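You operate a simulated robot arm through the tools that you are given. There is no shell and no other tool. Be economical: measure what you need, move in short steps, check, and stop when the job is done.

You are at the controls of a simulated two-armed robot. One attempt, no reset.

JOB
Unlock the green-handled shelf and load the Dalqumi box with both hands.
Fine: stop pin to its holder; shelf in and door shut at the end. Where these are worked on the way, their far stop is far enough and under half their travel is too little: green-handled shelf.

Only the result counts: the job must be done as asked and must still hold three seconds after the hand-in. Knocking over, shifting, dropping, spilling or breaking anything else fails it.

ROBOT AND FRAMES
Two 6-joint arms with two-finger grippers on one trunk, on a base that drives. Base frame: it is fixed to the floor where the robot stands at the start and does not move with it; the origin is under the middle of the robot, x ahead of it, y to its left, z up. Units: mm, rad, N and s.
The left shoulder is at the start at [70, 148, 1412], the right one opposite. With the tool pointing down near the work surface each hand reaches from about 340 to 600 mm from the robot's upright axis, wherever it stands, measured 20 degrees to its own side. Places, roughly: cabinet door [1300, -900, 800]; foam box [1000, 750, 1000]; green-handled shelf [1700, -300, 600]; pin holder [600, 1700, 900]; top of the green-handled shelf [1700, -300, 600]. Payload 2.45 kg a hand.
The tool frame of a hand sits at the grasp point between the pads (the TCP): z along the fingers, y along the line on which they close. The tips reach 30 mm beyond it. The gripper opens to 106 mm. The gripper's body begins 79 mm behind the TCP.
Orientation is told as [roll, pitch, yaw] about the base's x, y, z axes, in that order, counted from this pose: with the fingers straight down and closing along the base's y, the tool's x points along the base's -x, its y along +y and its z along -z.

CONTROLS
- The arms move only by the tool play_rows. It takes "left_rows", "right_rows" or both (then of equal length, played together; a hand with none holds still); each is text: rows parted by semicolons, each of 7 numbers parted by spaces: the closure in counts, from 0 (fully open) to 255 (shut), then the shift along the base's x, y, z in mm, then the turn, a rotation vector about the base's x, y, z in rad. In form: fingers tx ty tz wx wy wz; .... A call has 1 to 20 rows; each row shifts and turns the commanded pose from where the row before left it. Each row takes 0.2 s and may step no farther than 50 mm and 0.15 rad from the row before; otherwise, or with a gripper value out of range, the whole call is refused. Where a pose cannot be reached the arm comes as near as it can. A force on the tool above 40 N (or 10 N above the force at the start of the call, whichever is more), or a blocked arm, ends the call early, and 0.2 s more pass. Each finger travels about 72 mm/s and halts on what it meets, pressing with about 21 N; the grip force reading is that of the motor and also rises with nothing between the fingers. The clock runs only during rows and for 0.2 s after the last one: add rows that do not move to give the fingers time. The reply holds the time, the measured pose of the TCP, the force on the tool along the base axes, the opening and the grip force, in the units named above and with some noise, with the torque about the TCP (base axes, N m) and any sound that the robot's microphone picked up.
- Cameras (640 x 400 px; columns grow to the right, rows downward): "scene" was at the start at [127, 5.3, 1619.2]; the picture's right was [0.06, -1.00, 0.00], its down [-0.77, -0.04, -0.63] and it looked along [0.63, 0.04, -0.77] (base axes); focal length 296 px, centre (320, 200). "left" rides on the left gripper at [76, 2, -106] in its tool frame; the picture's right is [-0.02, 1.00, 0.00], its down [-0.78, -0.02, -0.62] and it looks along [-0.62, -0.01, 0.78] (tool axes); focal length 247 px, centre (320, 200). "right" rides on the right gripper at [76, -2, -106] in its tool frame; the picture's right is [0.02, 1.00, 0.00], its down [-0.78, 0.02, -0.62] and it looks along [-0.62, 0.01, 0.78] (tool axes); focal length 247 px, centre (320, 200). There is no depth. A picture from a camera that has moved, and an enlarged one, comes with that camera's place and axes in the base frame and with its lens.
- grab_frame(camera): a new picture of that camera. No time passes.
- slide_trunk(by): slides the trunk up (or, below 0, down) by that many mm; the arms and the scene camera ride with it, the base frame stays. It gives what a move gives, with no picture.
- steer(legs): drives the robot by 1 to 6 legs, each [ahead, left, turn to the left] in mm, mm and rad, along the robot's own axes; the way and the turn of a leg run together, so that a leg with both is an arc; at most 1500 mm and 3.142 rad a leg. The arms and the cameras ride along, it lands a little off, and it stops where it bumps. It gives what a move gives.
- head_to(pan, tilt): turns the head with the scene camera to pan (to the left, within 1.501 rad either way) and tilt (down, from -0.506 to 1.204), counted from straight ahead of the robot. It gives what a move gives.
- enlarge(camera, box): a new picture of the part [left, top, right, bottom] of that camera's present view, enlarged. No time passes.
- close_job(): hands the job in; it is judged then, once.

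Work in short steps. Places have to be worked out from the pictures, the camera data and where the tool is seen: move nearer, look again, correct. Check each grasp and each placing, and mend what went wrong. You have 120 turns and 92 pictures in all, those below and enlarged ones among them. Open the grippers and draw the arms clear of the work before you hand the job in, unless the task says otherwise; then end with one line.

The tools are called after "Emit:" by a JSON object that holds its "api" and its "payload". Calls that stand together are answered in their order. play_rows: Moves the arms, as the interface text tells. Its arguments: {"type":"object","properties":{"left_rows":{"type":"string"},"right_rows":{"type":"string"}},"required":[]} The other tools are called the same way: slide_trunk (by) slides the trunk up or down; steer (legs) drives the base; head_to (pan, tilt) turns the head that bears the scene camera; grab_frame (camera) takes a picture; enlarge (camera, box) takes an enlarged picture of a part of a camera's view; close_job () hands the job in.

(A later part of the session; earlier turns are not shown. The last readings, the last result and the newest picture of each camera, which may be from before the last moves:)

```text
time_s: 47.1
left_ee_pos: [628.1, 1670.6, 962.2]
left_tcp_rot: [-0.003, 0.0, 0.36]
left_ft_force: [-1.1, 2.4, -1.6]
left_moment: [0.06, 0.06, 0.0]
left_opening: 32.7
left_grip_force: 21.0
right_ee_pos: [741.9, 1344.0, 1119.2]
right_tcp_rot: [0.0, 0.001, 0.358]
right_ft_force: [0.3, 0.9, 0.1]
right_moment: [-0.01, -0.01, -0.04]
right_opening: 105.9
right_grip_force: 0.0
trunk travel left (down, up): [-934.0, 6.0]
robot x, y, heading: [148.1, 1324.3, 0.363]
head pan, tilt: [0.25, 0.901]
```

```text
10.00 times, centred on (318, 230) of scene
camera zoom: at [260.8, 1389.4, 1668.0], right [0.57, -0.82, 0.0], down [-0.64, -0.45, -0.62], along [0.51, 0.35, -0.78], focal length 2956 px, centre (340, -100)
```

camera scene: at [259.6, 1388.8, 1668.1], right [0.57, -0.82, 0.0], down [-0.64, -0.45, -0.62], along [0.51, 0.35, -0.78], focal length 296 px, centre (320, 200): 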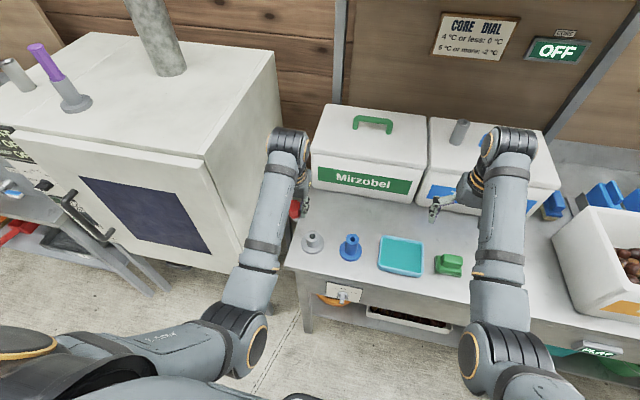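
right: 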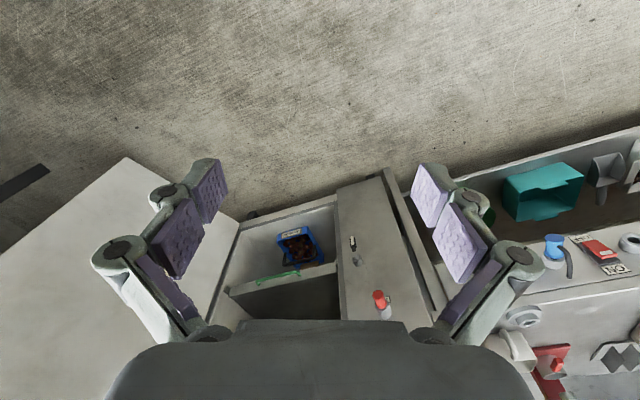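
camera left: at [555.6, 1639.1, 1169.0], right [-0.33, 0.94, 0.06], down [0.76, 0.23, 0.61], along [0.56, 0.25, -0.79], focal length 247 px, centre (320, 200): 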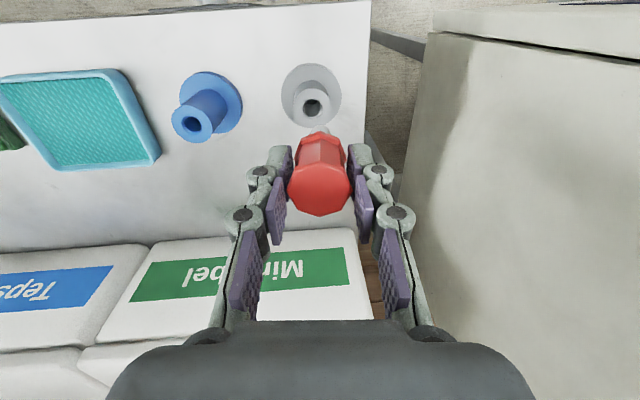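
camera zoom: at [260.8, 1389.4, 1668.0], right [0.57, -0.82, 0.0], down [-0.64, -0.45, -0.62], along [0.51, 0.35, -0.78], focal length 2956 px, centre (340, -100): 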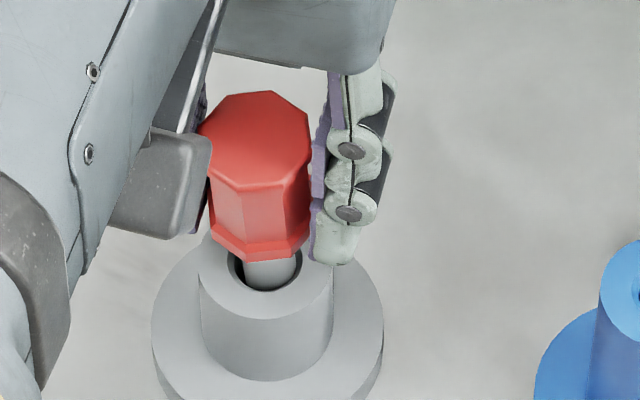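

The shank is in the hole. Continue down until seated.

Emit:
{"api": "play_rows", "payload": {"left_rows": "255 0 0 -5 0 0 0;255 0 0 -5 0 0 0;255 0 0 -5 0 0 0;255 0 0 -4 0 0 0;255 0 0 -4 0 0 0;255 0 0 -4 0 0 0;255 0 0 -3 0 0 0"}}

Emit:
{"api": "enlarge", "payload": {"camera": "scene", "box": [270, 200, 366, 260]}}

```text
time_s: 48.7
left_ee_pos: [628.8, 1672.2, 933.1]
left_tcp_rot: [-0.003, -0.003, 0.36]
left_ft_force: [9.1, 5.7, 8.7]
left_moment: [0.05, -0.15, -0.03]
left_opening: 33.4
left_grip_force: 20.7
right_ee_pos: [742.2, 1343.1, 1119.8]
right_tcp_rot: [0.001, -0.001, 0.359]
right_ft_force: [0.0, -0.4, -0.3]
right_moment: [0.03, 0.0, -0.02]
right_opening: 106.1
right_grip_force: 0.0
trunk travel left (down, up): [-934.0, 6.0]
robot x, y, heading: [149.9, 1325.2, 0.359]
head pan, tilt: [0.25, 0.901]
```

```text
6.67 times, centred on (318, 230) of scene
camera zoom: at [261.8, 1389.2, 1668.1], right [0.57, -0.82, 0.0], down [-0.64, -0.45, -0.62], along [0.51, 0.35, -0.78], focal length 1971 px, centre (333, 0)
```

zoom: 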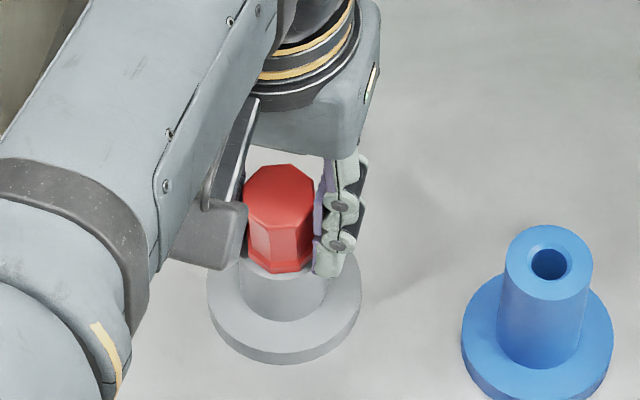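

Seated. Release partly, wait, lift clear and look.

Emit:
{"api": "play_rows", "payload": {"left_rows": "120 0 0 0 0 0 0;120 0 0 0 0 0 0;120 0 0 20 0 0 0;120 0 0 35 0 0 0;120 0 0 50 0 0 0;120 0 0 50 0 0 0"}}

Emit:
{"api": "grab_frame", "payload": {"camera": "left"}}

Emit:
{"api": "enlarge", "payload": {"camera": "scene", "box": [270, 200, 366, 260]}}

```text
time_s: 50.1
left_ee_pos: [630.9, 1670.6, 1088.7]
left_tcp_rot: [-0.002, 0.001, 0.359]
left_ft_force: [-0.9, -0.1, 0.0]
left_moment: [0.0, 0.05, 0.04]
left_opening: 56.0
left_grip_force: 0.0
right_ee_pos: [742.3, 1342.5, 1119.7]
right_tcp_rot: [-0.001, 0.001, 0.357]
right_ft_force: [0.1, -0.4, 0.1]
right_moment: [-0.04, 0.03, -0.01]
right_opening: 106.2
right_grip_force: 0.0
trunk travel left (down, up): [-934.0, 6.0]
robot x, y, heading: [153.4, 1329.9, 0.359]
head pan, tilt: [0.25, 0.901]
```

```text
54 pictures are left
camera left: at [558.7, 1644.8, 1194.1], right [-0.33, 0.94, 0.0], down [0.74, 0.26, 0.62], along [0.59, 0.21, -0.78], focal length 247 px, centre (320, 200)
```

left: 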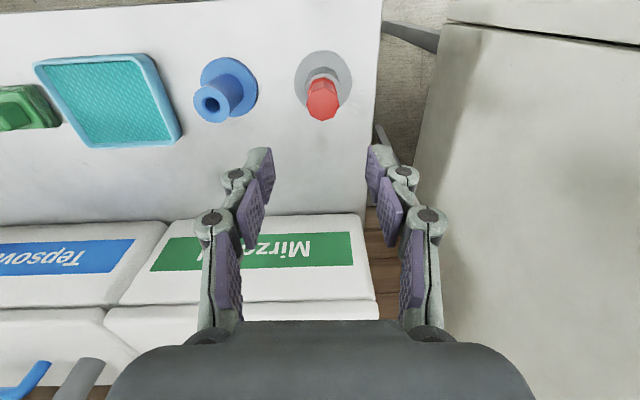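

```text
6.67 times, centred on (318, 230) of scene
camera zoom: at [260.8, 1388.4, 1668.0], right [0.57, -0.82, 0.0], down [-0.64, -0.45, -0.62], along [0.51, 0.35, -0.78], focal length 1971 px, centre (333, 0)
```

zoom: 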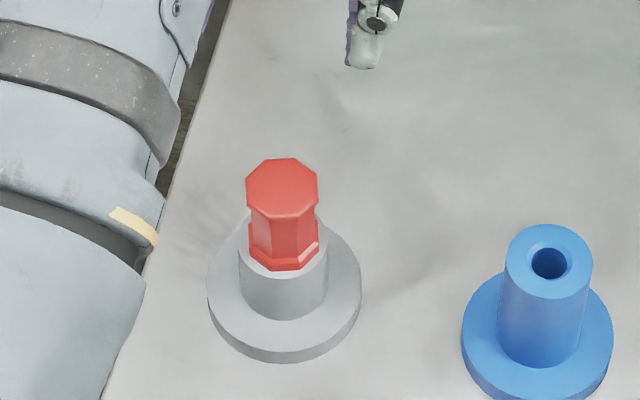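

Pin is in its holder. Back off, return to the cabinet, lower the trunk and prepare the right hand (fingers forward) for the green handle.

Emit:
{"api": "steer", "payload": {"legs": [[-300, 0, 0], [0, -1400, 0], [0, -390, 0]]}}

Emit:
{"api": "slide_trunk", "payload": {"by": -400}}

Emit:
{"api": "play_rows", "payload": {"right_rows": "0 0 0 0 0.0501 -0.1337 0;0 0 0 0 0.0501 -0.1337 0;0 0 0 0 0.0501 -0.1337 0;0 0 0 0 0.0501 -0.1337 0;0 0 0 0 0.0501 -0.1337 0;0 0 0 0 0.0501 -0.1337 0;0 0 0 0 0.0501 -0.1337 0;0 0 0 0 0.0501 -0.1337 0;0 0 0 0 0.0501 -0.1337 0;0 0 0 0 0.0501 -0.1337 0;0 0 0 0 0.0501 -0.1337 0"}}

Emit:
{"api": "head_to", "payload": {"pan": -0.15, "tilt": 0.7}}

Emit:
{"api": "grab_frame", "payload": {"camera": "scene"}}

Emit:
{"api": "grab_frame", "payload": {"camera": "right"}}

```text
time_s: 60.8
left_ee_pos: [968.1, -126.1, 1087.5]
left_tcp_rot: [-0.003, 0.0, 0.355]
left_ft_force: [0.3, 1.3, 0.2]
left_moment: [-0.01, -0.05, -0.01]
left_opening: 55.9
left_grip_force: 0.0
right_ee_pos: [1077.5, -453.2, 1121.1]
right_tcp_rot: [-0.002, 0.001, 0.354]
right_ft_force: [0.3, -0.2, 0.0]
right_moment: [-0.03, -0.02, 0.0]
right_opening: 106.1
right_grip_force: 0.0
trunk travel left (down, up): [-934.0, 6.0]
robot x, y, heading: [485.7, -470.6, 0.353]
head pan, tilt: [0.25, 0.901]
```

```text
time_s: 64.6
left_ee_pos: [968.7, -126.3, 689.0]
left_tcp_rot: [-0.001, -0.001, 0.357]
left_ft_force: [0.9, -0.8, 0.2]
left_moment: [-0.02, 0.01, -0.01]
left_opening: 56.2
left_grip_force: 0.0
right_ee_pos: [1077.8, -455.4, 720.7]
right_tcp_rot: [0.002, 0.001, 0.354]
right_ft_force: [-0.1, 0.6, 0.0]
right_moment: [-0.02, 0.0, 0.01]
right_opening: 106.1
right_grip_force: 0.0
trunk travel left (down, up): [-534.0, 406.0]
robot x, y, heading: [492.0, -469.8, 0.352]
head pan, tilt: [0.25, 0.901]
```

```text
time_s: 67.0
left_ee_pos: [967.6, -127.4, 687.3]
left_tcp_rot: [-0.002, 0.001, 0.355]
left_ft_force: [0.4, 0.0, -0.1]
left_moment: [-0.01, -0.01, -0.04]
left_opening: 56.0
left_grip_force: 0.0
right_ee_pos: [1079.9, -458.1, 718.8]
right_tcp_rot: [0.045, -1.512, 0.299]
right_ft_force: [0.3, 0.1, 0.1]
right_moment: [-0.01, 0.0, 0.02]
right_opening: 106.0
right_grip_force: 0.1
right hand out of reach, approached as far as the arm can: row 11
trunk travel left (down, up): [-534.0, 406.0]
robot x, y, heading: [489.4, -469.5, 0.358]
head pan, tilt: [0.25, 0.901]
```

```text
time_s: 67.9
left_ee_pos: [969.4, -127.5, 687.4]
left_tcp_rot: [-0.002, 0.0, 0.357]
left_ft_force: [-0.9, -0.5, 0.8]
left_moment: [-0.02, -0.04, -0.03]
left_opening: 56.0
left_grip_force: 0.2
right_ee_pos: [1081.2, -457.7, 719.2]
right_tcp_rot: [0.046, -1.514, 0.294]
right_ft_force: [-0.2, 0.3, -0.6]
right_moment: [-0.02, -0.01, 0.0]
right_opening: 105.8
right_grip_force: 0.1
trunk travel left (down, up): [-534.0, 406.0]
robot x, y, heading: [486.7, -463.9, 0.361]
head pan, tilt: [-0.15, 0.7]
```

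```text
52 pictures are left
camera scene: at [618.5, -433.3, 1284.1], right [0.2, -0.98, 0.0], down [-0.63, -0.13, -0.76], along [0.75, 0.16, -0.64], focal length 296 px, centre (320, 200)
```

scene: 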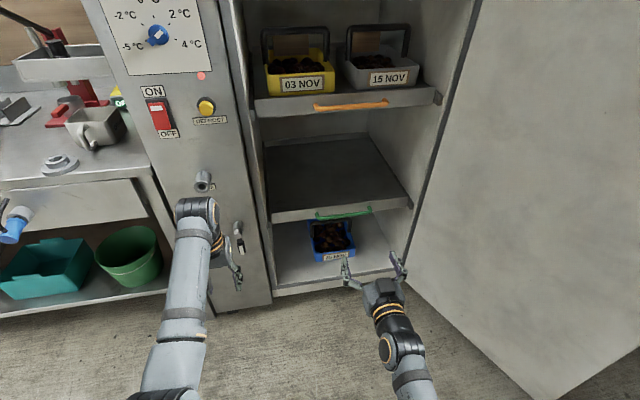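

```text
51 pictures are left
camera right: at [975.2, -495.8, 648.7], right [-0.34, 0.94, -0.02], down [-0.55, -0.18, 0.82], along [0.77, 0.29, 0.57], focal length 247 px, centre (320, 200)
```

right: 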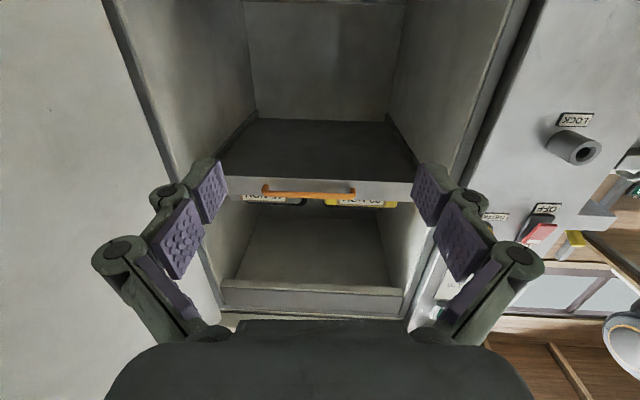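

The green handle triangulates to ≈[1395,-345,567]. I lower the trunk 150 more and roll the right hand so it closes vertically.

Emit:
{"api": "slide_trunk", "payload": {"by": -152}}

Emit:
{"api": "play_rows", "payload": {"right_rows": "0 0 0 0 0.1337 0.0501 0;0 0 0 0 0.1337 0.0501 0;0 0 0 0 0.1337 0.0501 0;0 0 0 0 0.1337 0.0501 0;0 0 0 0 0.1337 0.0501 0;0 0 0 0 0.1337 0.0501 0;0 0 0 0 0.1337 0.0501 0;0 0 0 0 0.1337 0.0501 0;0 0 0 0 0.1337 0.0501 0;0 0 0 0 0.1337 0.0501 0;0 0 0 0 0.1337 0.0501 0"}}

Emit:
{"api": "grab_frame", "payload": {"camera": "right"}}

Emit:
{"api": "grab_frame", "payload": {"camera": "scene"}}

```text
time_s: 69.7
left_ee_pos: [969.3, -128.0, 536.4]
left_tcp_rot: [-0.001, 0.0, 0.355]
left_ft_force: [0.2, 0.7, 0.5]
left_moment: [-0.01, 0.02, 0.0]
left_opening: 56.2
left_grip_force: 0.1
right_ee_pos: [1080.3, -459.1, 567.7]
right_tcp_rot: [0.047, -1.513, 0.294]
right_ft_force: [0.7, 0.2, 0.2]
right_moment: [0.01, 0.0, -0.01]
right_opening: 106.1
right_grip_force: 0.1
trunk travel left (down, up): [-382.0, 558.0]
robot x, y, heading: [485.8, -468.7, 0.352]
head pan, tilt: [-0.15, 0.7]
```

```text
time_s: 72.0
left_ee_pos: [970.0, -127.4, 534.4]
left_tcp_rot: [-0.002, 0.0, 0.355]
left_ft_force: [-0.1, -0.3, 0.2]
left_moment: [-0.01, 0.0, 0.0]
left_opening: 56.1
left_grip_force: 0.1
right_ee_pos: [1079.2, -458.4, 566.6]
right_tcp_rot: [1.554, 0.005, -1.155]
right_ft_force: [0.6, -1.3, 0.0]
right_moment: [-0.02, -0.01, -0.03]
right_opening: 106.2
right_grip_force: 0.1
trunk travel left (down, up): [-382.0, 558.0]
robot x, y, heading: [489.2, -474.9, 0.354]
head pan, tilt: [-0.15, 0.7]
```

```text
50 pictures are left
camera right: at [950.4, -430.5, 566.5], right [0.01, 0.02, 1.0], down [-0.25, -0.97, 0.02], along [0.97, -0.25, 0.0], focal length 247 px, centre (320, 200)
```

right: 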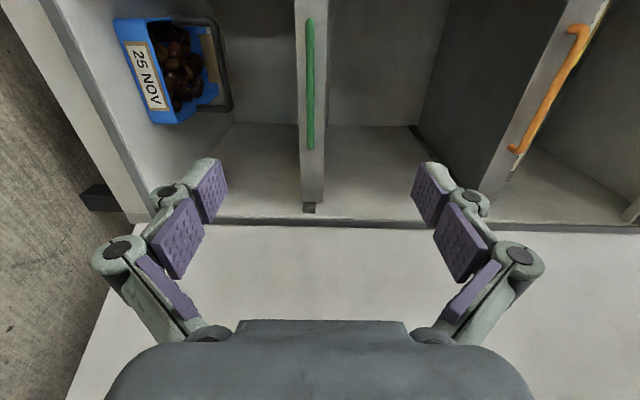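

```text
49 pictures are left
camera scene: at [618.5, -433.4, 1132.2], right [0.2, -0.98, 0.0], down [-0.63, -0.13, -0.76], along [0.75, 0.16, -0.64], focal length 296 px, centre (320, 200)
```

scene: 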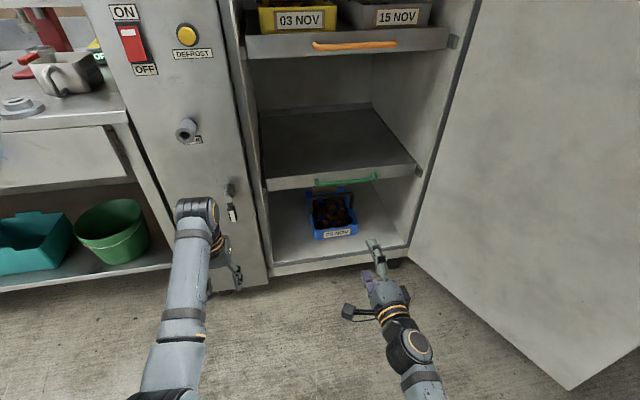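

Handle refined to ≈[1412,-346,551]. I square the hand, narrow the gripper and approach to ~80 mm short, then check.

Emit:
{"api": "play_rows", "payload": {"right_rows": "120 39.4 14.6 -8 0 0 -0.06;120 39.4 14.6 -8 0 0 0;120 43.2 4.3 0 0 0 0;120 39.4 14.6 0 0 0 0;120 39.4 14.6 0 0 0 0;120 39.4 14.6 0 0 0 0;120 0 0 0 0 0 0"}}

Emit:
{"api": "grab_frame", "payload": {"camera": "right"}}

```text
time_s: 73.7
left_ee_pos: [967.8, -127.7, 536.0]
left_tcp_rot: [-0.002, 0.0, 0.357]
left_ft_force: [-0.9, 0.0, -0.4]
left_moment: [-0.02, -0.01, -0.02]
left_opening: 56.1
left_grip_force: 0.0
right_ee_pos: [1310.3, -411.5, 592.4]
right_tcp_rot: [1.546, 0.002, -1.193]
right_ft_force: [-0.2, -0.3, 0.6]
right_moment: [0.02, 0.0, -0.01]
right_opening: 56.0
right_grip_force: 0.0
right hand out of reach, approached as far as the arm can: row 2, 3, 4, 5, 6
trunk travel left (down, up): [-382.0, 558.0]
robot x, y, heading: [488.2, -468.3, 0.357]
head pan, tilt: [-0.15, 0.7]
```

```text
48 pictures are left
camera right: at [1183.2, -378.9, 592.3], right [0.02, 0.03, 1.0], down [-0.29, -0.96, 0.03], along [0.96, -0.29, -0.01], focal length 247 px, centre (320, 200)
```

right: 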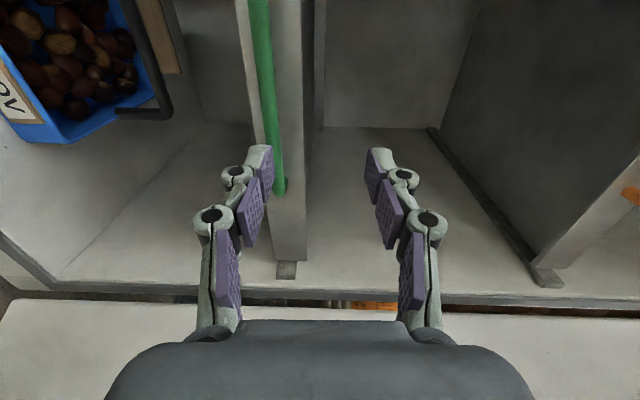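

The arm ran out of reach. Draw the hand back, then drive the base forward 200 mm.

Emit:
{"api": "play_rows", "payload": {"right_rows": "120 -39.4 -14.6 0 0 0 0;120 -39.4 -14.6 0 0 0 0;120 -39.4 -14.6 0 0 0 0;120 -39.4 -14.6 0 0 0 0;120 0 0 0 0 0 0"}}

Emit:
{"api": "steer", "payload": {"legs": [[200, 0, 0]]}}

Emit:
{"api": "grab_frame", "payload": {"camera": "right"}}

```text
time_s: 74.8
left_ee_pos: [969.2, -126.9, 534.7]
left_tcp_rot: [-0.001, 0.001, 0.356]
left_ft_force: [-0.2, 0.1, 0.4]
left_moment: [0.01, 0.03, -0.02]
left_opening: 56.0
left_grip_force: 0.2
right_ee_pos: [1179.6, -460.6, 587.9]
right_tcp_rot: [1.554, 0.009, -1.214]
right_ft_force: [0.9, 0.1, -0.2]
right_moment: [-0.03, -0.03, 0.04]
right_opening: 55.9
right_grip_force: 0.0
right hand out of reach, approached as far as the arm can: row 2, 3
trunk travel left (down, up): [-382.0, 558.0]
robot x, y, heading: [492.1, -468.6, 0.357]
head pan, tilt: [-0.15, 0.7]
```

```text
time_s: 76.5
left_ee_pos: [1159.7, -57.2, 535.7]
left_tcp_rot: [-0.003, 0.0, 0.357]
left_ft_force: [-0.4, 0.1, 0.3]
left_moment: [-0.02, 0.02, -0.01]
left_opening: 56.1
left_grip_force: 0.0
right_ee_pos: [1371.2, -390.9, 588.8]
right_tcp_rot: [1.554, 0.003, -1.215]
right_ft_force: [0.0, -0.8, -0.6]
right_moment: [0.03, -0.01, 0.03]
right_opening: 56.0
right_grip_force: 0.1
trunk travel left (down, up): [-382.0, 558.0]
robot x, y, heading: [677.2, -398.4, 0.353]
head pan, tilt: [-0.15, 0.7]
```

```text
47 pictures are left
camera right: at [1243.1, -356.4, 587.6], right [0.01, 0.02, 1.0], down [-0.31, -0.95, 0.03], along [0.95, -0.31, 0.0], focal length 247 px, centre (320, 200)
```

right: 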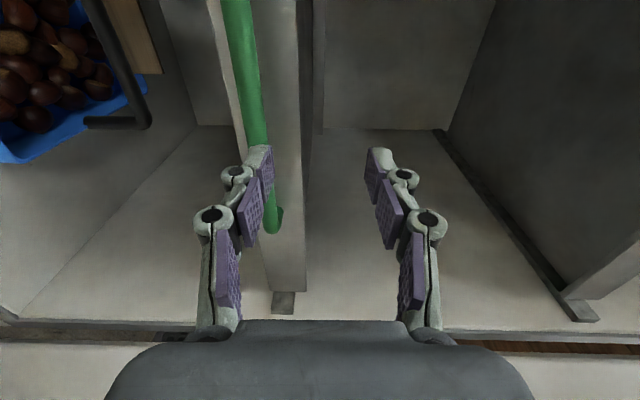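

The hand is near the handle's right end and ~28 mm too high. Back off, lower, shift left 40 mm, check reading.

Emit:
{"api": "play_rows", "payload": {"right_rows": "120 -40 -14.8 0 0 0 0;120 -7 18.7 -14 0 0 0;120 -7 18.7 -14 0 0 0;120 0 0 0 0 0 0"}}

Emit:
{"api": "grab_frame", "payload": {"camera": "right"}}

```text
time_s: 77.5
left_ee_pos: [1159.9, -59.4, 536.1]
left_tcp_rot: [0.001, 0.0, 0.354]
left_ft_force: [0.3, 0.1, -0.4]
left_moment: [0.01, 0.0, 0.01]
left_opening: 56.0
left_grip_force: 0.1
right_ee_pos: [1319.3, -368.3, 560.5]
right_tcp_rot: [1.553, 0.006, -1.219]
right_ft_force: [1.4, 0.3, 0.1]
right_moment: [0.0, 0.02, 0.0]
right_opening: 55.9
right_grip_force: 0.1
trunk travel left (down, up): [-382.0, 558.0]
robot x, y, heading: [679.4, -399.4, 0.356]
head pan, tilt: [-0.15, 0.7]
```

```text
46 pictures are left
camera right: at [1191.2, -333.1, 561.2], right [0.01, 0.02, 1.0], down [-0.31, -0.95, 0.02], along [0.95, -0.31, 0.0], focal length 247 px, centre (320, 200)
```

right: 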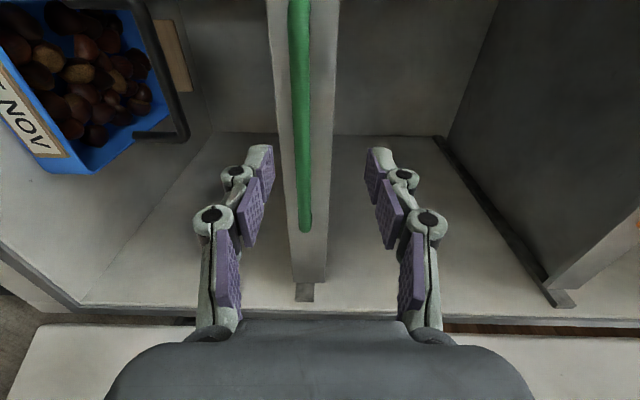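

Handle is centred but 14 mm low; lower, advance 80 mm so the bar lies between the fingers, close.

Emit:
{"api": "play_rows", "payload": {"right_rows": "120 10 3.7 -13 0 0 0;120 25 9.3 0 0 0 0;120 25 9.3 0 0 0 0;120 16 6 0 0 0 0;120 0 0 0 0 0 0"}}

Emit:
{"api": "grab_frame", "payload": {"camera": "right"}}

```text
time_s: 78.7
left_ee_pos: [1160.2, -58.8, 535.6]
left_tcp_rot: [-0.003, 0.0, 0.354]
left_ft_force: [-0.6, -1.0, -0.6]
left_moment: [0.01, 0.0, -0.02]
left_opening: 56.1
left_grip_force: 0.1
right_ee_pos: [1392.1, -341.3, 548.1]
right_tcp_rot: [1.553, 0.003, -1.217]
right_ft_force: [0.0, 0.4, 0.3]
right_moment: [-0.01, 0.0, 0.0]
right_opening: 56.0
right_grip_force: 0.0
trunk travel left (down, up): [-382.0, 558.0]
robot x, y, heading: [680.9, -399.5, 0.352]
head pan, tilt: [-0.15, 0.7]
```

```text
45 pictures are left
camera right: at [1265.4, -305.9, 547.8], right [0.01, 0.02, 1.0], down [-0.31, -0.95, 0.03], along [0.95, -0.31, 0.0], focal length 247 px, centre (320, 200)
```

right: 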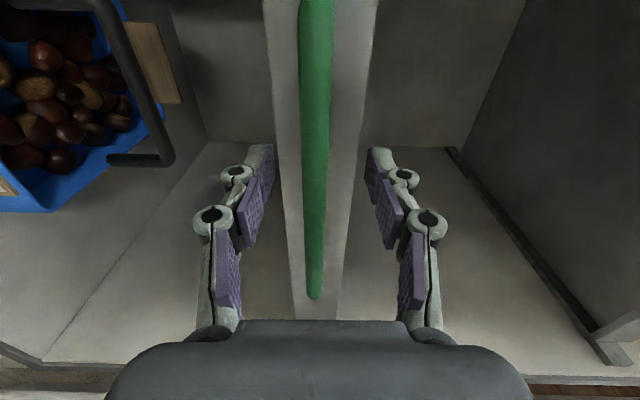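

Bar appears between the pads. Close the gripper.

Emit:
{"api": "play_rows", "payload": {"right_rows": "255 0 0 0 0 0 0;255 0 0 0 0 0 0;255 0 0 0 0 0 0;255 0 0 0 0 0 0"}}

Emit:
{"api": "grab_frame", "payload": {"camera": "right"}}

```text
time_s: 79.7
left_ee_pos: [1159.6, -58.1, 536.1]
left_tcp_rot: [0.001, 0.002, 0.353]
left_ft_force: [1.5, 0.0, 0.3]
left_moment: [0.0, 0.02, 0.02]
left_opening: 56.2
left_grip_force: 0.0
right_ee_pos: [1392.5, -340.1, 544.8]
right_tcp_rot: [1.547, 0.003, -1.216]
right_ft_force: [-1.9, 1.7, -10.4]
right_moment: [-0.21, 0.02, 0.03]
right_opening: 12.5
right_grip_force: 38.9
trunk travel left (down, up): [-382.0, 558.0]
robot x, y, heading: [678.0, -400.1, 0.355]
head pan, tilt: [-0.15, 0.7]
```

```text
44 pictures are left
camera right: at [1265.3, -306.0, 545.5], right [0.01, 0.02, 1.0], down [-0.31, -0.95, 0.03], along [0.95, -0.31, -0.01], focal length 247 px, centre (320, 200)
```

right: 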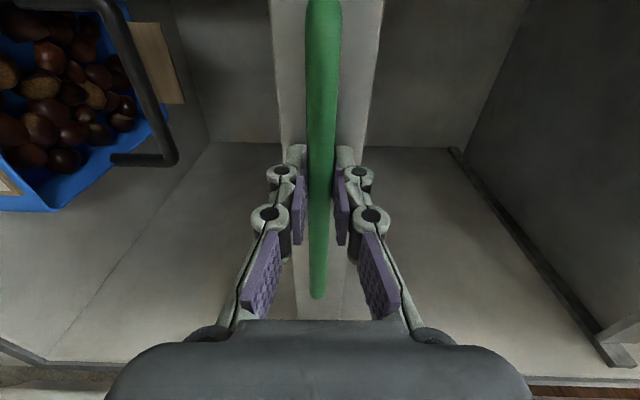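

Handle gripped (12.5 mm). Pull out with the arm along the drawer direction.

Emit:
{"api": "play_rows", "payload": {"right_rows": "255 -14 -5.2 0 0 0 0;255 -18.7 -7 0 0 0 0;255 -18.7 -7 0 0 0 0;255 -18.7 -7 0 0 0 0;255 -18.7 -7 0 0 0 0;255 -18.7 -7 0 0 0 0;255 -18.7 -7 0 0 0 0;255 -18.7 -7 0 0 0 0;255 -18.7 -7 0 0 0 0;255 -18.7 -7 0 0 0 0"}}

```text
time_s: 81.9
left_ee_pos: [1160.9, -59.8, 534.1]
left_tcp_rot: [0.002, 0.002, 0.355]
left_ft_force: [0.3, -0.2, 0.6]
left_moment: [0.02, -0.01, -0.01]
left_opening: 56.1
left_grip_force: 0.1
right_ee_pos: [1209.9, -409.9, 544.9]
right_tcp_rot: [1.551, 0.007, -1.217]
right_ft_force: [7.6, -23.2, -16.9]
right_moment: [-0.39, 0.01, -0.31]
right_opening: 12.6
right_grip_force: 39.9
trunk travel left (down, up): [-382.0, 558.0]
robot x, y, heading: [680.1, -400.1, 0.351]
head pan, tilt: [-0.15, 0.7]
```

Shelf slid ~195 mm; there's a sideways load, so the drawer direction is slightly more turned. Relieve 4 mm sideways and continue.

Emit:
{"api": "play_rows", "payload": {"right_rows": "255 1.4 -3.7 1 0 0 0;255 -18.5 -7.6 0 0 0 0;255 -18.5 -7.6 0 0 0 0;255 -18.5 -7.6 0 0 0 0;255 -18.5 -7.6 0 0 0 0"}}

Emit:
{"api": "grab_frame", "payload": {"camera": "scene"}}

```text
time_s: 83.1
left_ee_pos: [1160.8, -57.2, 533.9]
left_tcp_rot: [-0.002, 0.003, 0.354]
left_ft_force: [-0.1, 0.4, -0.7]
left_moment: [-0.03, -0.01, 0.02]
left_opening: 56.1
left_grip_force: 0.1
right_ee_pos: [1136.6, -442.5, 545.2]
right_tcp_rot: [1.546, 0.001, -1.217]
right_ft_force: [-10.9, 23.7, -23.1]
right_moment: [-0.06, 0.15, 0.27]
right_opening: 12.9
right_grip_force: 39.4
trunk travel left (down, up): [-382.0, 558.0]
robot x, y, heading: [673.8, -399.0, 0.349]
head pan, tilt: [-0.15, 0.7]
```

```text
43 pictures are left
camera scene: at [810.0, -361.6, 1131.8], right [0.2, -0.98, 0.0], down [-0.63, -0.13, -0.76], along [0.75, 0.15, -0.65], focal length 296 px, centre (320, 200)
```

scene: 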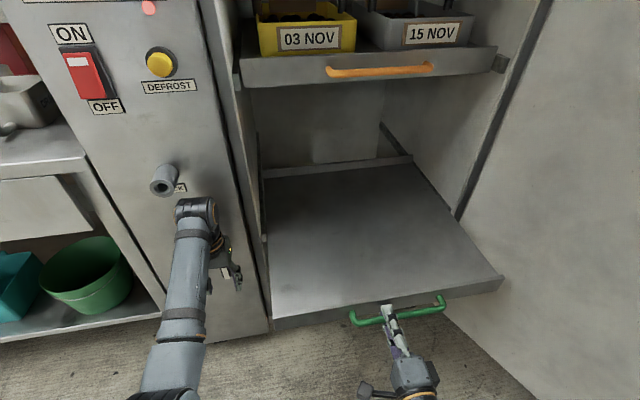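

Now load reversed slightly, so the axis is ~0.37. Relax and pull further toward the stop.

Emit:
{"api": "play_rows", "payload": {"right_rows": "255 -1 2 -3 0 0 0;255 -14 -5.5 0 0 0 0;255 -18.6 -7.3 0 0 0 0;255 -18.6 -7.3 0 0 0 0;255 -18.6 -7.3 0 0 0 0;255 -18.6 -7.3 0 0 0 0;255 -18.6 -7.3 0 0 0 0"}}

```text
time_s: 84.7
left_ee_pos: [1160.8, -60.3, 535.9]
left_tcp_rot: [0.002, -0.001, 0.355]
left_ft_force: [-0.1, 0.3, 0.4]
left_moment: [0.02, 0.0, -0.01]
left_opening: 56.6
left_grip_force: 0.1
right_ee_pos: [1029.1, -484.3, 545.0]
right_tcp_rot: [1.553, 0.008, -1.22]
right_ft_force: [8.3, -24.5, -12.1]
right_moment: [-0.36, 0.01, -0.48]
right_opening: 12.6
right_grip_force: 39.7
trunk travel left (down, up): [-382.0, 558.0]
robot x, y, heading: [676.2, -396.4, 0.349]
head pan, tilt: [-0.15, 0.7]
```

390 mm out and still moving. The hand is near the body now, so pull further by driving the base back.

Emit:
{"api": "play_rows", "payload": {"right_rows": "255 1 -2 0 0 0 0;255 0 0 0 0 0 0"}}

Emit:
{"api": "steer", "payload": {"legs": [[-80, -2, 0]]}}

Emit:
{"api": "grab_frame", "payload": {"camera": "scene"}}

```text
time_s: 85.3
left_ee_pos: [1159.0, -57.0, 534.1]
left_tcp_rot: [-0.002, 0.0, 0.353]
left_ft_force: [-0.5, -0.4, 0.0]
left_moment: [0.01, 0.01, 0.01]
left_opening: 56.0
left_grip_force: 0.0
right_ee_pos: [1030.0, -484.4, 544.5]
right_tcp_rot: [1.553, -0.001, -1.214]
right_ft_force: [-5.3, 9.4, -13.8]
right_moment: [-0.03, 0.08, 0.65]
right_opening: 12.6
right_grip_force: 39.2
trunk travel left (down, up): [-382.0, 558.0]
robot x, y, heading: [675.8, -399.0, 0.349]
head pan, tilt: [-0.15, 0.7]
```

```text
time_s: 86.3
left_ee_pos: [1083.0, -89.5, 536.0]
left_tcp_rot: [-0.002, -0.002, 0.354]
left_ft_force: [1.0, 0.1, 0.9]
left_moment: [0.02, -0.07, 0.0]
left_opening: 55.8
left_grip_force: 0.1
right_ee_pos: [953.2, -515.8, 547.6]
right_tcp_rot: [1.556, 0.002, -1.22]
right_ft_force: [-0.4, 1.0, -0.3]
right_moment: [-0.04, 0.02, 0.02]
right_opening: 0.0
right_grip_force: 28.5
trunk travel left (down, up): [-382.0, 558.0]
robot x, y, heading: [600.5, -429.5, 0.347]
head pan, tilt: [-0.15, 0.7]
```

```text
42 pictures are left
camera scene: at [730.7, -394.6, 1132.5], right [0.2, -0.98, 0.0], down [-0.63, -0.13, -0.77], along [0.75, 0.15, -0.64], focal length 296 px, centre (320, 200)
```

scene: 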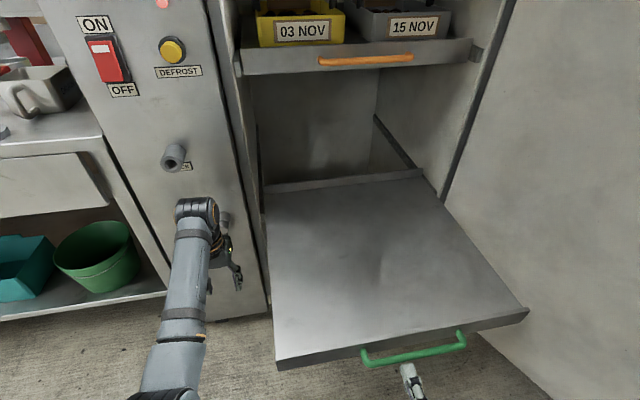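

The grip slipped off at the end stop: the shelf is fully out (front ≈440 mm beyond the cabinet). Back away, raise the trunk, turn the right hand down again and go to the Dalqumi box.

Emit:
{"api": "steer", "payload": {"legs": [[-200, 0, 0.02]]}}

Emit:
{"api": "slide_trunk", "payload": {"by": 400}}

Emit:
{"api": "play_rows", "payload": {"right_rows": "0 0 0 0 -0.1337 -0.0501 0;0 0 0 0 -0.1337 -0.0501 0;0 0 0 0 -0.1337 -0.0501 0;0 0 0 0 -0.1337 -0.0501 0;0 0 0 0 -0.1337 -0.0501 0;0 0 0 0 -0.1337 -0.0501 0;0 0 0 0 -0.1337 -0.0501 0;0 0 0 0 -0.1337 -0.0501 0;0 0 0 0 -0.1337 -0.0501 0;0 0 0 0 -0.1337 -0.0501 0;0 0 0 0 -0.1337 -0.0501 0"}}

Emit:
{"api": "play_rows", "payload": {"right_rows": "0 0 0 0 -0.0501 0.1337 0;0 0 0 0 -0.0501 0.1337 0;0 0 0 0 -0.0501 0.1337 0;0 0 0 0 -0.0501 0.1337 0;0 0 0 0 -0.0501 0.1337 0;0 0 0 0 -0.0501 0.1337 0;0 0 0 0 -0.0501 0.1337 0;0 0 0 0 -0.0501 0.1337 0;0 0 0 0 -0.0501 0.1337 0;0 0 0 0 -0.0501 0.1337 0;0 0 0 0 -0.0501 0.1337 0"}}

Emit:
{"api": "slide_trunk", "payload": {"by": 150}}

Emit:
{"api": "steer", "payload": {"legs": [[0, 950, 0], [150, 0, 0]]}}

Emit:
{"api": "head_to", "payload": {"pan": 0, "tilt": 0.7}}

Emit:
{"api": "grab_frame", "payload": {"camera": "scene"}}

```text
time_s: 87.9
left_ee_pos: [890.0, -149.1, 537.1]
left_tcp_rot: [-0.002, -0.002, 0.373]
left_ft_force: [-0.5, 0.2, 0.5]
left_moment: [-0.01, -0.02, -0.02]
left_opening: 56.0
left_grip_force: 0.0
right_ee_pos: [771.1, -578.6, 547.1]
right_tcp_rot: [1.557, 0.003, -1.196]
right_ft_force: [0.5, -0.3, 1.2]
right_moment: [0.02, -0.01, -0.01]
right_opening: 0.1
right_grip_force: 28.7
trunk travel left (down, up): [-382.0, 558.0]
robot x, y, heading: [418.4, -496.8, 0.376]
head pan, tilt: [-0.15, 0.7]
```

```text
time_s: 91.7
left_ee_pos: [891.6, -148.0, 935.8]
left_tcp_rot: [-0.002, 0.0, 0.376]
left_ft_force: [0.3, 0.4, 0.6]
left_moment: [0.02, 0.03, 0.04]
left_opening: 56.2
left_grip_force: 0.1
right_ee_pos: [770.8, -577.4, 946.1]
right_tcp_rot: [1.555, 0.004, -1.195]
right_ft_force: [-0.5, -0.2, -0.2]
right_moment: [0.01, -0.02, 0.04]
right_opening: 0.2
right_grip_force: 28.3
trunk travel left (down, up): [-782.0, 158.0]
robot x, y, heading: [417.5, -496.5, 0.375]
head pan, tilt: [-0.15, 0.7]
```

```text
time_s: 94.1
left_ee_pos: [892.7, -147.9, 936.0]
left_tcp_rot: [-0.001, -0.001, 0.377]
left_ft_force: [0.0, -0.2, 0.0]
left_moment: [-0.01, 0.0, -0.01]
left_opening: 56.2
left_grip_force: 0.1
right_ee_pos: [770.6, -577.9, 948.0]
right_tcp_rot: [0.051, -1.553, 0.293]
right_ft_force: [-0.1, 0.0, -0.3]
right_moment: [0.07, -0.03, 0.01]
right_opening: 106.0
right_grip_force: 0.1
trunk travel left (down, up): [-782.0, 158.0]
robot x, y, heading: [412.5, -497.9, 0.375]
head pan, tilt: [-0.15, 0.7]
```

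```text
time_s: 95.6
left_ee_pos: [891.2, -147.0, 937.2]
left_tcp_rot: [-0.001, -0.001, 0.376]
left_ft_force: [-0.2, -0.4, -1.2]
left_moment: [0.01, 0.05, 0.03]
left_opening: 56.3
left_grip_force: 0.1
right_ee_pos: [755.4, -568.7, 921.0]
right_tcp_rot: [-0.069, -0.827, 0.562]
right_ft_force: [0.0, -0.4, -0.4]
right_moment: [0.01, 0.0, 0.01]
right_opening: 105.8
right_grip_force: 0.2
right hand out of reach, approached as far as the arm can: row 3, 5, 6, 7
trunk travel left (down, up): [-782.0, 158.0]
robot x, y, heading: [418.1, -497.7, 0.37]
head pan, tilt: [-0.15, 0.7]
stopped in row 7 (right hand): the arm was blocked; the commanded pose is now the measured one
```

```text
time_s: 97.3
left_ee_pos: [891.3, -147.8, 1087.0]
left_tcp_rot: [0.0, 0.0, 0.375]
left_ft_force: [-0.6, -0.1, -0.1]
left_moment: [-0.01, -0.02, 0.02]
left_opening: 56.1
left_grip_force: 0.1
right_ee_pos: [755.6, -567.7, 1071.5]
right_tcp_rot: [-0.068, -0.829, 0.56]
right_ft_force: [-0.3, 0.7, -0.1]
right_moment: [0.0, -0.01, 0.01]
right_opening: 105.9
right_grip_force: 0.2
trunk travel left (down, up): [-932.0, 8.0]
robot x, y, heading: [415.0, -502.7, 0.374]
head pan, tilt: [-0.15, 0.7]
```

```text
time_s: 103.4
left_ee_pos: [674.9, 819.1, 1088.0]
left_tcp_rot: [0.0, -0.003, 0.371]
left_ft_force: [-0.6, 0.4, 0.5]
left_moment: [0.04, -0.02, 0.05]
left_opening: 56.2
left_grip_force: 0.2
right_ee_pos: [537.1, 399.9, 1072.0]
right_tcp_rot: [-0.067, -0.831, 0.559]
right_ft_force: [-0.3, 0.0, 0.4]
right_moment: [-0.01, 0.01, 0.0]
right_opening: 106.0
right_grip_force: 0.0
trunk travel left (down, up): [-932.0, 8.0]
robot x, y, heading: [197.6, 471.6, 0.368]
head pan, tilt: [-0.15, 0.7]
```

```text
time_s: 104.1
left_ee_pos: [676.2, 820.8, 1085.1]
left_tcp_rot: [0.001, 0.0, 0.374]
left_ft_force: [-0.2, -0.8, 0.7]
left_moment: [0.03, 0.01, 0.01]
left_opening: 56.0
left_grip_force: 0.0
right_ee_pos: [538.4, 400.7, 1071.7]
right_tcp_rot: [-0.068, -0.828, 0.56]
right_ft_force: [0.7, -0.5, 0.2]
right_moment: [0.0, 0.0, 0.04]
right_opening: 105.9
right_grip_force: 0.1
trunk travel left (down, up): [-932.0, 8.0]
robot x, y, heading: [199.2, 471.4, 0.371]
head pan, tilt: [0.0, 0.7]
```

```text
41 pictures are left
camera scene: at [327.7, 520.5, 1682.2], right [0.36, -0.93, 0.0], down [-0.6, -0.23, -0.76], along [0.71, 0.28, -0.64], focal length 296 px, centre (320, 200)
```

scene: 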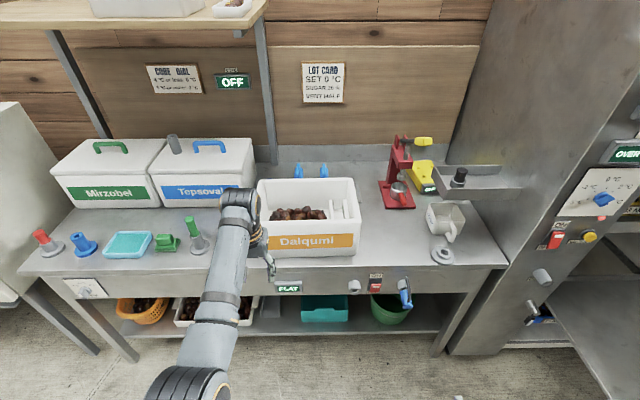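

The box sits on the bench ahead. First finish turning the right hand down while moving it forward into its workspace.

Emit:
{"api": "play_rows", "payload": {"right_rows": "0 35 5 0 -0.0734 0.1171 0;0 35 0 0 -0.0734 0.1171 0;0 35 0 0 -0.0734 0.1171 0;0 35 0 0 -0.0734 0.1171 0;0 20 -5 0 -0.0734 0.1171 0;0 0 0 0 -0.0734 0.1171 0;0 0 0 0 0.0576 0.0361 0;0 0 0 0 0 0 -0.0945;0 0 0 0 0 0 -0.0945", "left_rows": "0 0 0 0 0 0 0;0 0 0 0 0 0 0;0 0 0 0 0 0 0;0 0 0 0 0 0 0;0 0 0 0 0 0 0;0 0 0 0 0 0 0;0 0 0 0 0 0 0;0 0 0 0 0 0 0;0 0 0 0 0 0 0"}}

Emit:
{"api": "enlarge", "payload": {"camera": "scene", "box": [200, 140, 392, 280]}}

Emit:
{"api": "enlarge", "payload": {"camera": "scene", "box": [140, 55, 360, 110]}}

```text
time_s: 104.6
left_ee_pos: [676.1, 820.6, 1086.3]
left_tcp_rot: [-0.001, -0.001, 0.375]
left_ft_force: [-0.2, -0.7, -0.5]
left_moment: [0.02, 0.0, 0.01]
left_opening: 105.8
left_grip_force: 0.1
right_ee_pos: [513.0, 402.1, 1053.4]
right_tcp_rot: [-0.138, -0.714, 0.757]
right_ft_force: [-0.2, -0.3, -0.4]
right_moment: [0.0, -0.05, -0.02]
right_opening: 105.9
right_grip_force: 0.0
right hand out of reach, approached as far as the arm can: row 1, 2
trunk travel left (down, up): [-932.0, 8.0]
robot x, y, heading: [196.6, 471.3, 0.369]
head pan, tilt: [0.0, 0.7]
stopped in row 2 (right hand): the arm was blocked; the commanded pose is now the measured one
```

```text
2.86 times, centred on (296, 210) of scene
camera zoom: at [326.3, 520.0, 1682.3], right [0.36, -0.93, 0.0], down [-0.6, -0.23, -0.77], along [0.71, 0.28, -0.64], focal length 845 px, centre (389, 171)
```

zoom: 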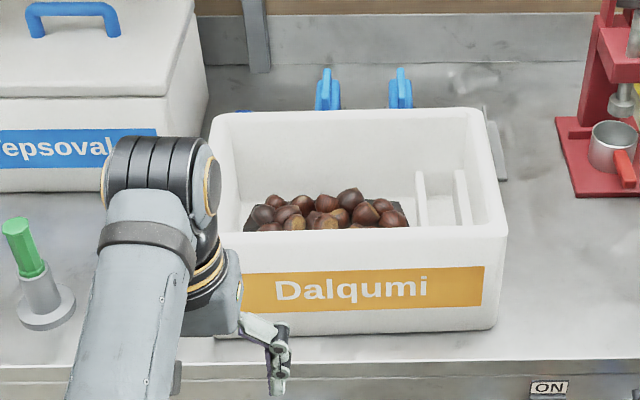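

```text
2.91 times, centred on (250, 82) of scene
camera zoom: at [326.3, 520.0, 1682.3], right [0.36, -0.93, 0.0], down [-0.6, -0.23, -0.77], along [0.71, 0.28, -0.64], focal length 860 px, centre (524, 542)
```

zoom: 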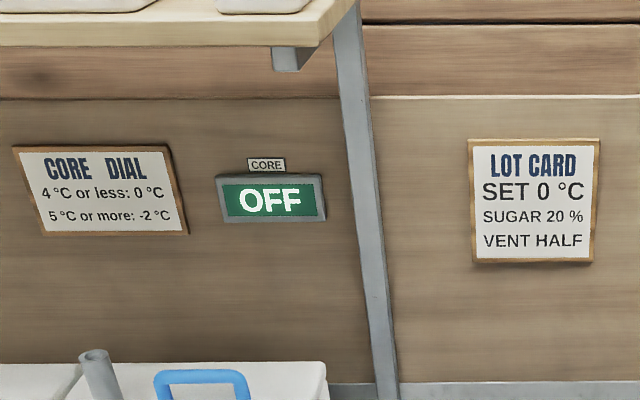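

The wrist is cramped close to the body. Move the right hand forward first with no turning.

Emit:
{"api": "play_rows", "payload": {"right_rows": "0 30 5 5 0 0 0;0 35 10 5 0 0 0;0 37 12 5 0 0 0;0 37 12 5 0 0 0;0 37 12 0 0 0 0;0 30 0 0 0 0 0"}}

```text
time_s: 105.2
left_ee_pos: [676.5, 820.2, 1086.9]
left_tcp_rot: [0.001, -0.002, 0.374]
left_ft_force: [0.7, 0.5, 0.3]
left_moment: [0.0, -0.02, 0.03]
left_opening: 106.0
left_grip_force: 0.0
right_ee_pos: [515.1, 409.5, 1050.9]
right_tcp_rot: [-0.206, -0.668, 0.939]
right_ft_force: [-0.6, 0.0, -0.2]
right_moment: [0.0, 0.02, 0.0]
right_opening: 106.2
right_grip_force: 0.0
right hand out of reach, approached as far as the arm can: row 1, 2
trunk travel left (down, up): [-932.0, 8.0]
robot x, y, heading: [200.9, 471.4, 0.37]
head pan, tilt: [0.0, 0.7]
stopped in row 2 (right hand): the arm was blocked; the commanded pose is now the measured one
```

Let me look at the right arm's configuration.

Emit:
{"api": "head_to", "payload": {"pan": -0.3, "tilt": 1.15}}

Emit:
{"api": "grab_frame", "payload": {"camera": "scene"}}

```text
time_s: 106.1
left_ee_pos: [677.2, 821.5, 1086.9]
left_tcp_rot: [-0.001, 0.0, 0.373]
left_ft_force: [-0.5, -0.1, -0.1]
left_moment: [-0.01, 0.02, 0.0]
left_opening: 106.1
left_grip_force: 0.1
right_ee_pos: [514.3, 411.1, 1051.9]
right_tcp_rot: [-0.205, -0.668, 0.938]
right_ft_force: [0.8, -0.1, 0.0]
right_moment: [0.01, -0.02, 0.0]
right_opening: 106.0
right_grip_force: 0.0
trunk travel left (down, up): [-932.0, 8.0]
robot x, y, heading: [202.1, 470.4, 0.367]
head pan, tilt: [-0.3, 1.15]
```

```text
38 pictures are left
camera scene: at [308.1, 494.1, 1649.1], right [0.07, -1.0, 0.0], down [-0.91, -0.06, -0.41], along [0.41, 0.03, -0.91], focal length 296 px, centre (320, 200)
```

scene: 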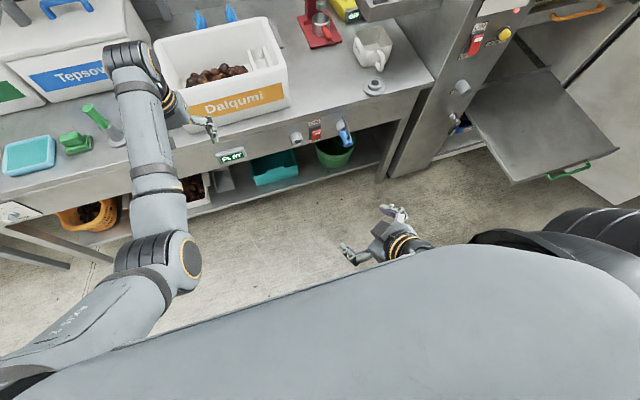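

The right arm is folded tightly over itself. I try unwinding: pitch the fingers back up, then extend forward.

Emit:
{"api": "play_rows", "payload": {"right_rows": "0 0 0 10 0 0 -0.1;0 0 0 10 0 0 -0.1;0 0 0 10 0 0 -0.1;0 0 0 10 0.0507 -0.1305 -0.05;0 0 0 0 0.0507 -0.1305 0;0 0 0 0 0.0507 -0.1305 0;0 0 0 0 0.0507 -0.1305 0;0 0 0 0 0.0507 -0.1305 0"}}

```text
time_s: 106.5
left_ee_pos: [676.9, 819.7, 1086.9]
left_tcp_rot: [-0.003, -0.002, 0.374]
left_ft_force: [-0.5, 0.9, 0.0]
left_moment: [-0.01, -0.03, 0.02]
left_opening: 106.2
left_grip_force: 0.0
right_ee_pos: [508.2, 402.4, 1050.6]
right_tcp_rot: [-0.278, -0.658, 1.001]
right_ft_force: [-0.1, 0.0, 0.0]
right_moment: [-0.02, -0.06, 0.0]
right_opening: 106.2
right_grip_force: 0.1
right hand out of reach, approached as far as the arm can: row 1, 2
trunk travel left (down, up): [-932.0, 8.0]
robot x, y, heading: [204.8, 471.6, 0.371]
head pan, tilt: [-0.3, 1.15]
stopped in row 2 (right hand): the arm was blocked; the commanded pose is now the measured one
```

Try unfolding by moving the right hand downward (away from the shoulder).

Emit:
{"api": "play_rows", "payload": {"right_rows": "0 0 0 -20 0 0 0;0 0 0 -30 0 0 0;0 0 0 -40 0 0 0;0 0 0 -40 0 0 0"}}

```text
time_s: 107.5
left_ee_pos: [677.9, 821.4, 1085.4]
left_tcp_rot: [0.0, 0.001, 0.372]
left_ft_force: [1.5, -0.4, 0.3]
left_moment: [0.0, 0.02, 0.01]
left_opening: 105.9
left_grip_force: 0.0
right_ee_pos: [506.6, 403.8, 922.2]
right_tcp_rot: [-0.276, -0.659, 0.997]
right_ft_force: [-0.2, -0.2, 0.0]
right_moment: [0.01, -0.02, 0.04]
right_opening: 105.7
right_grip_force: 0.1
right hand out of reach, approached as far as the arm can: row 2
trunk travel left (down, up): [-932.0, 8.0]
robot x, y, heading: [203.9, 469.8, 0.376]
head pan, tilt: [-0.3, 1.15]
```

That freed it. Now forward 150 mm, then turning.

Emit:
{"api": "play_rows", "payload": {"right_rows": "0 30 9 -10 0 0 0;0 35 12 0 0 0 0;0 35 12 0 0 0 0;0 35 12 0 0 0 0;0 35 12 0 0 0 0;0 0 0 0 0 0 -0.14;0 0 0 0 0 0 -0.14;0 0 0 0 0 0 -0.14;0 0 0 0 0 0 -0.14;0 0 0 0 -0.0507 0.1305 0;0 0 0 0 -0.0507 0.1305 0;0 0 0 0 -0.0507 0.1305 0;0 0 0 0 -0.0507 0.1305 0"}}

```text
time_s: 110.3
left_ee_pos: [680.0, 820.2, 1084.4]
left_tcp_rot: [-0.001, 0.001, 0.373]
left_ft_force: [0.7, -0.2, 0.5]
left_moment: [-0.02, 0.02, 0.03]
left_opening: 106.1
left_grip_force: 0.1
right_ee_pos: [719.6, 338.7, 790.5]
right_tcp_rot: [-0.011, -0.169, 0.593]
right_ft_force: [0.2, -0.7, -0.9]
right_moment: [0.0, -0.03, 0.02]
right_opening: 105.8
right_grip_force: 0.1
right hand out of reach, approached as far as the arm can: row 2, 3, 4, 6, 7, 8, 9, 12, 13
trunk travel left (down, up): [-932.0, 8.0]
robot x, y, heading: [202.7, 472.7, 0.369]
head pan, tilt: [-0.3, 1.15]
```

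Right hand is now almost down. Finish orientation and raise it.

Emit:
{"api": "play_rows", "payload": {"right_rows": "0 0 0 30 -0.047 0.07 0;0 0 0 40 -0.047 0.07 0;0 0 0 40 0 0 -0.11;0 0 0 40 0 0 -0.11;0 0 0 40 0 0 0;0 0 0 40 0 0 0;0 0 0 40 0 0 0"}}

```text
time_s: 112.0
left_ee_pos: [678.5, 820.5, 1086.4]
left_tcp_rot: [-0.001, 0.001, 0.374]
left_ft_force: [-0.4, 0.3, -0.6]
left_moment: [-0.01, 0.01, -0.03]
left_opening: 106.2
left_grip_force: 0.1
right_ee_pos: [819.0, 273.1, 837.0]
right_tcp_rot: [-0.006, 0.001, 0.374]
right_ft_force: [-0.1, -0.3, 0.3]
right_moment: [0.03, -0.01, 0.01]
right_opening: 105.9
right_grip_force: 0.0
right hand out of reach, approached as far as the arm can: row 1, 2, 3, 4, 5, 6, 7
trunk travel left (down, up): [-932.0, 8.0]
robot x, y, heading: [200.9, 469.1, 0.371]
head pan, tilt: [-0.3, 1.15]
```

Orientation is right but it drifted outward. Bring it inward and up.

Emit:
{"api": "play_rows", "payload": {"right_rows": "0 -16 18 20 0 0 0;0 -19 21 30 0 0 0;0 -19 21 30 0 0 0;0 -19 21 30 0 0 0;0 -19 21 30 0 0 0;0 0 0 30 0 0 0;0 0 0 30 0 0 0;0 0 0 0 0 0 0"}}

Emit:
{"api": "grab_frame", "payload": {"camera": "scene"}}

```text
time_s: 113.8
left_ee_pos: [676.7, 821.5, 1085.9]
left_tcp_rot: [-0.002, -0.001, 0.373]
left_ft_force: [0.1, -0.1, -0.2]
left_moment: [-0.02, 0.0, -0.03]
left_opening: 106.0
left_grip_force: 0.0
right_ee_pos: [837.5, 257.5, 865.8]
right_tcp_rot: [-0.004, -0.001, 0.376]
right_ft_force: [0.0, 0.0, 0.2]
right_moment: [-0.01, 0.0, 0.0]
right_opening: 105.7
right_grip_force: 0.1
right hand out of reach, approached as far as the arm can: row 1, 2, 3, 4, 5, 6, 7
trunk travel left (down, up): [-932.0, 8.0]
robot x, y, heading: [200.8, 470.5, 0.366]
head pan, tilt: [-0.3, 1.15]
```

```text
37 pictures are left
camera scene: at [307.8, 494.0, 1649.1], right [0.07, -1.0, 0.0], down [-0.91, -0.06, -0.41], along [0.41, 0.03, -0.91], focal length 296 px, centre (320, 200)
```

scene: 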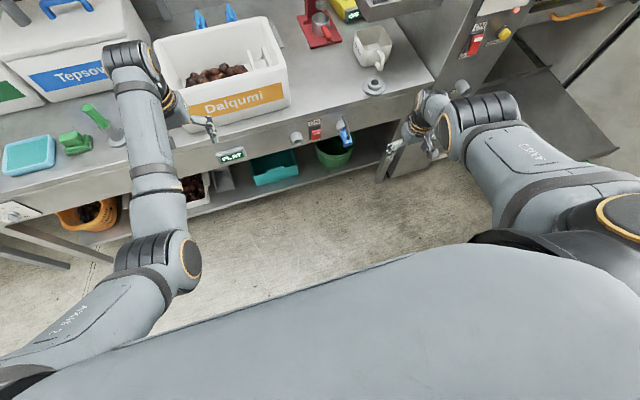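

The commanded pose had run far above reach. I step the command back to a natural spot ≈[717,467,1080].

Emit:
{"api": "play_rows", "payload": {"right_rows": "0 19 -13.7 -43 0 0 0;0 19 -13.7 -43 0 0 0;0 19 -13.7 -43 0 0 0;0 19 -13.7 -43 0 0 0;0 19 -13.7 -43 0 0 0;0 19 -13.7 -43 0 0 0;0 19 -13.7 -43 0 0 0;0 0 0 0 0 0 0;0 0 0 0 0 0 0"}}

```text
time_s: 115.8
left_ee_pos: [677.1, 821.3, 1086.5]
left_tcp_rot: [-0.001, 0.001, 0.374]
left_ft_force: [-0.3, -0.4, 0.2]
left_moment: [-0.01, 0.01, 0.0]
left_opening: 106.2
left_grip_force: 0.0
right_ee_pos: [788.2, 241.7, 808.7]
right_tcp_rot: [-0.021, 0.003, 0.372]
right_ft_force: [-0.8, 0.3, -0.4]
right_moment: [0.0, -0.03, 0.01]
right_opening: 106.2
right_grip_force: 0.0
right hand out of reach, approached as far as the arm can: row 1, 2, 3, 4, 5, 6, 7
trunk travel left (down, up): [-932.0, 8.0]
robot x, y, heading: [203.1, 474.4, 0.369]
head pan, tilt: [-0.3, 1.15]
```

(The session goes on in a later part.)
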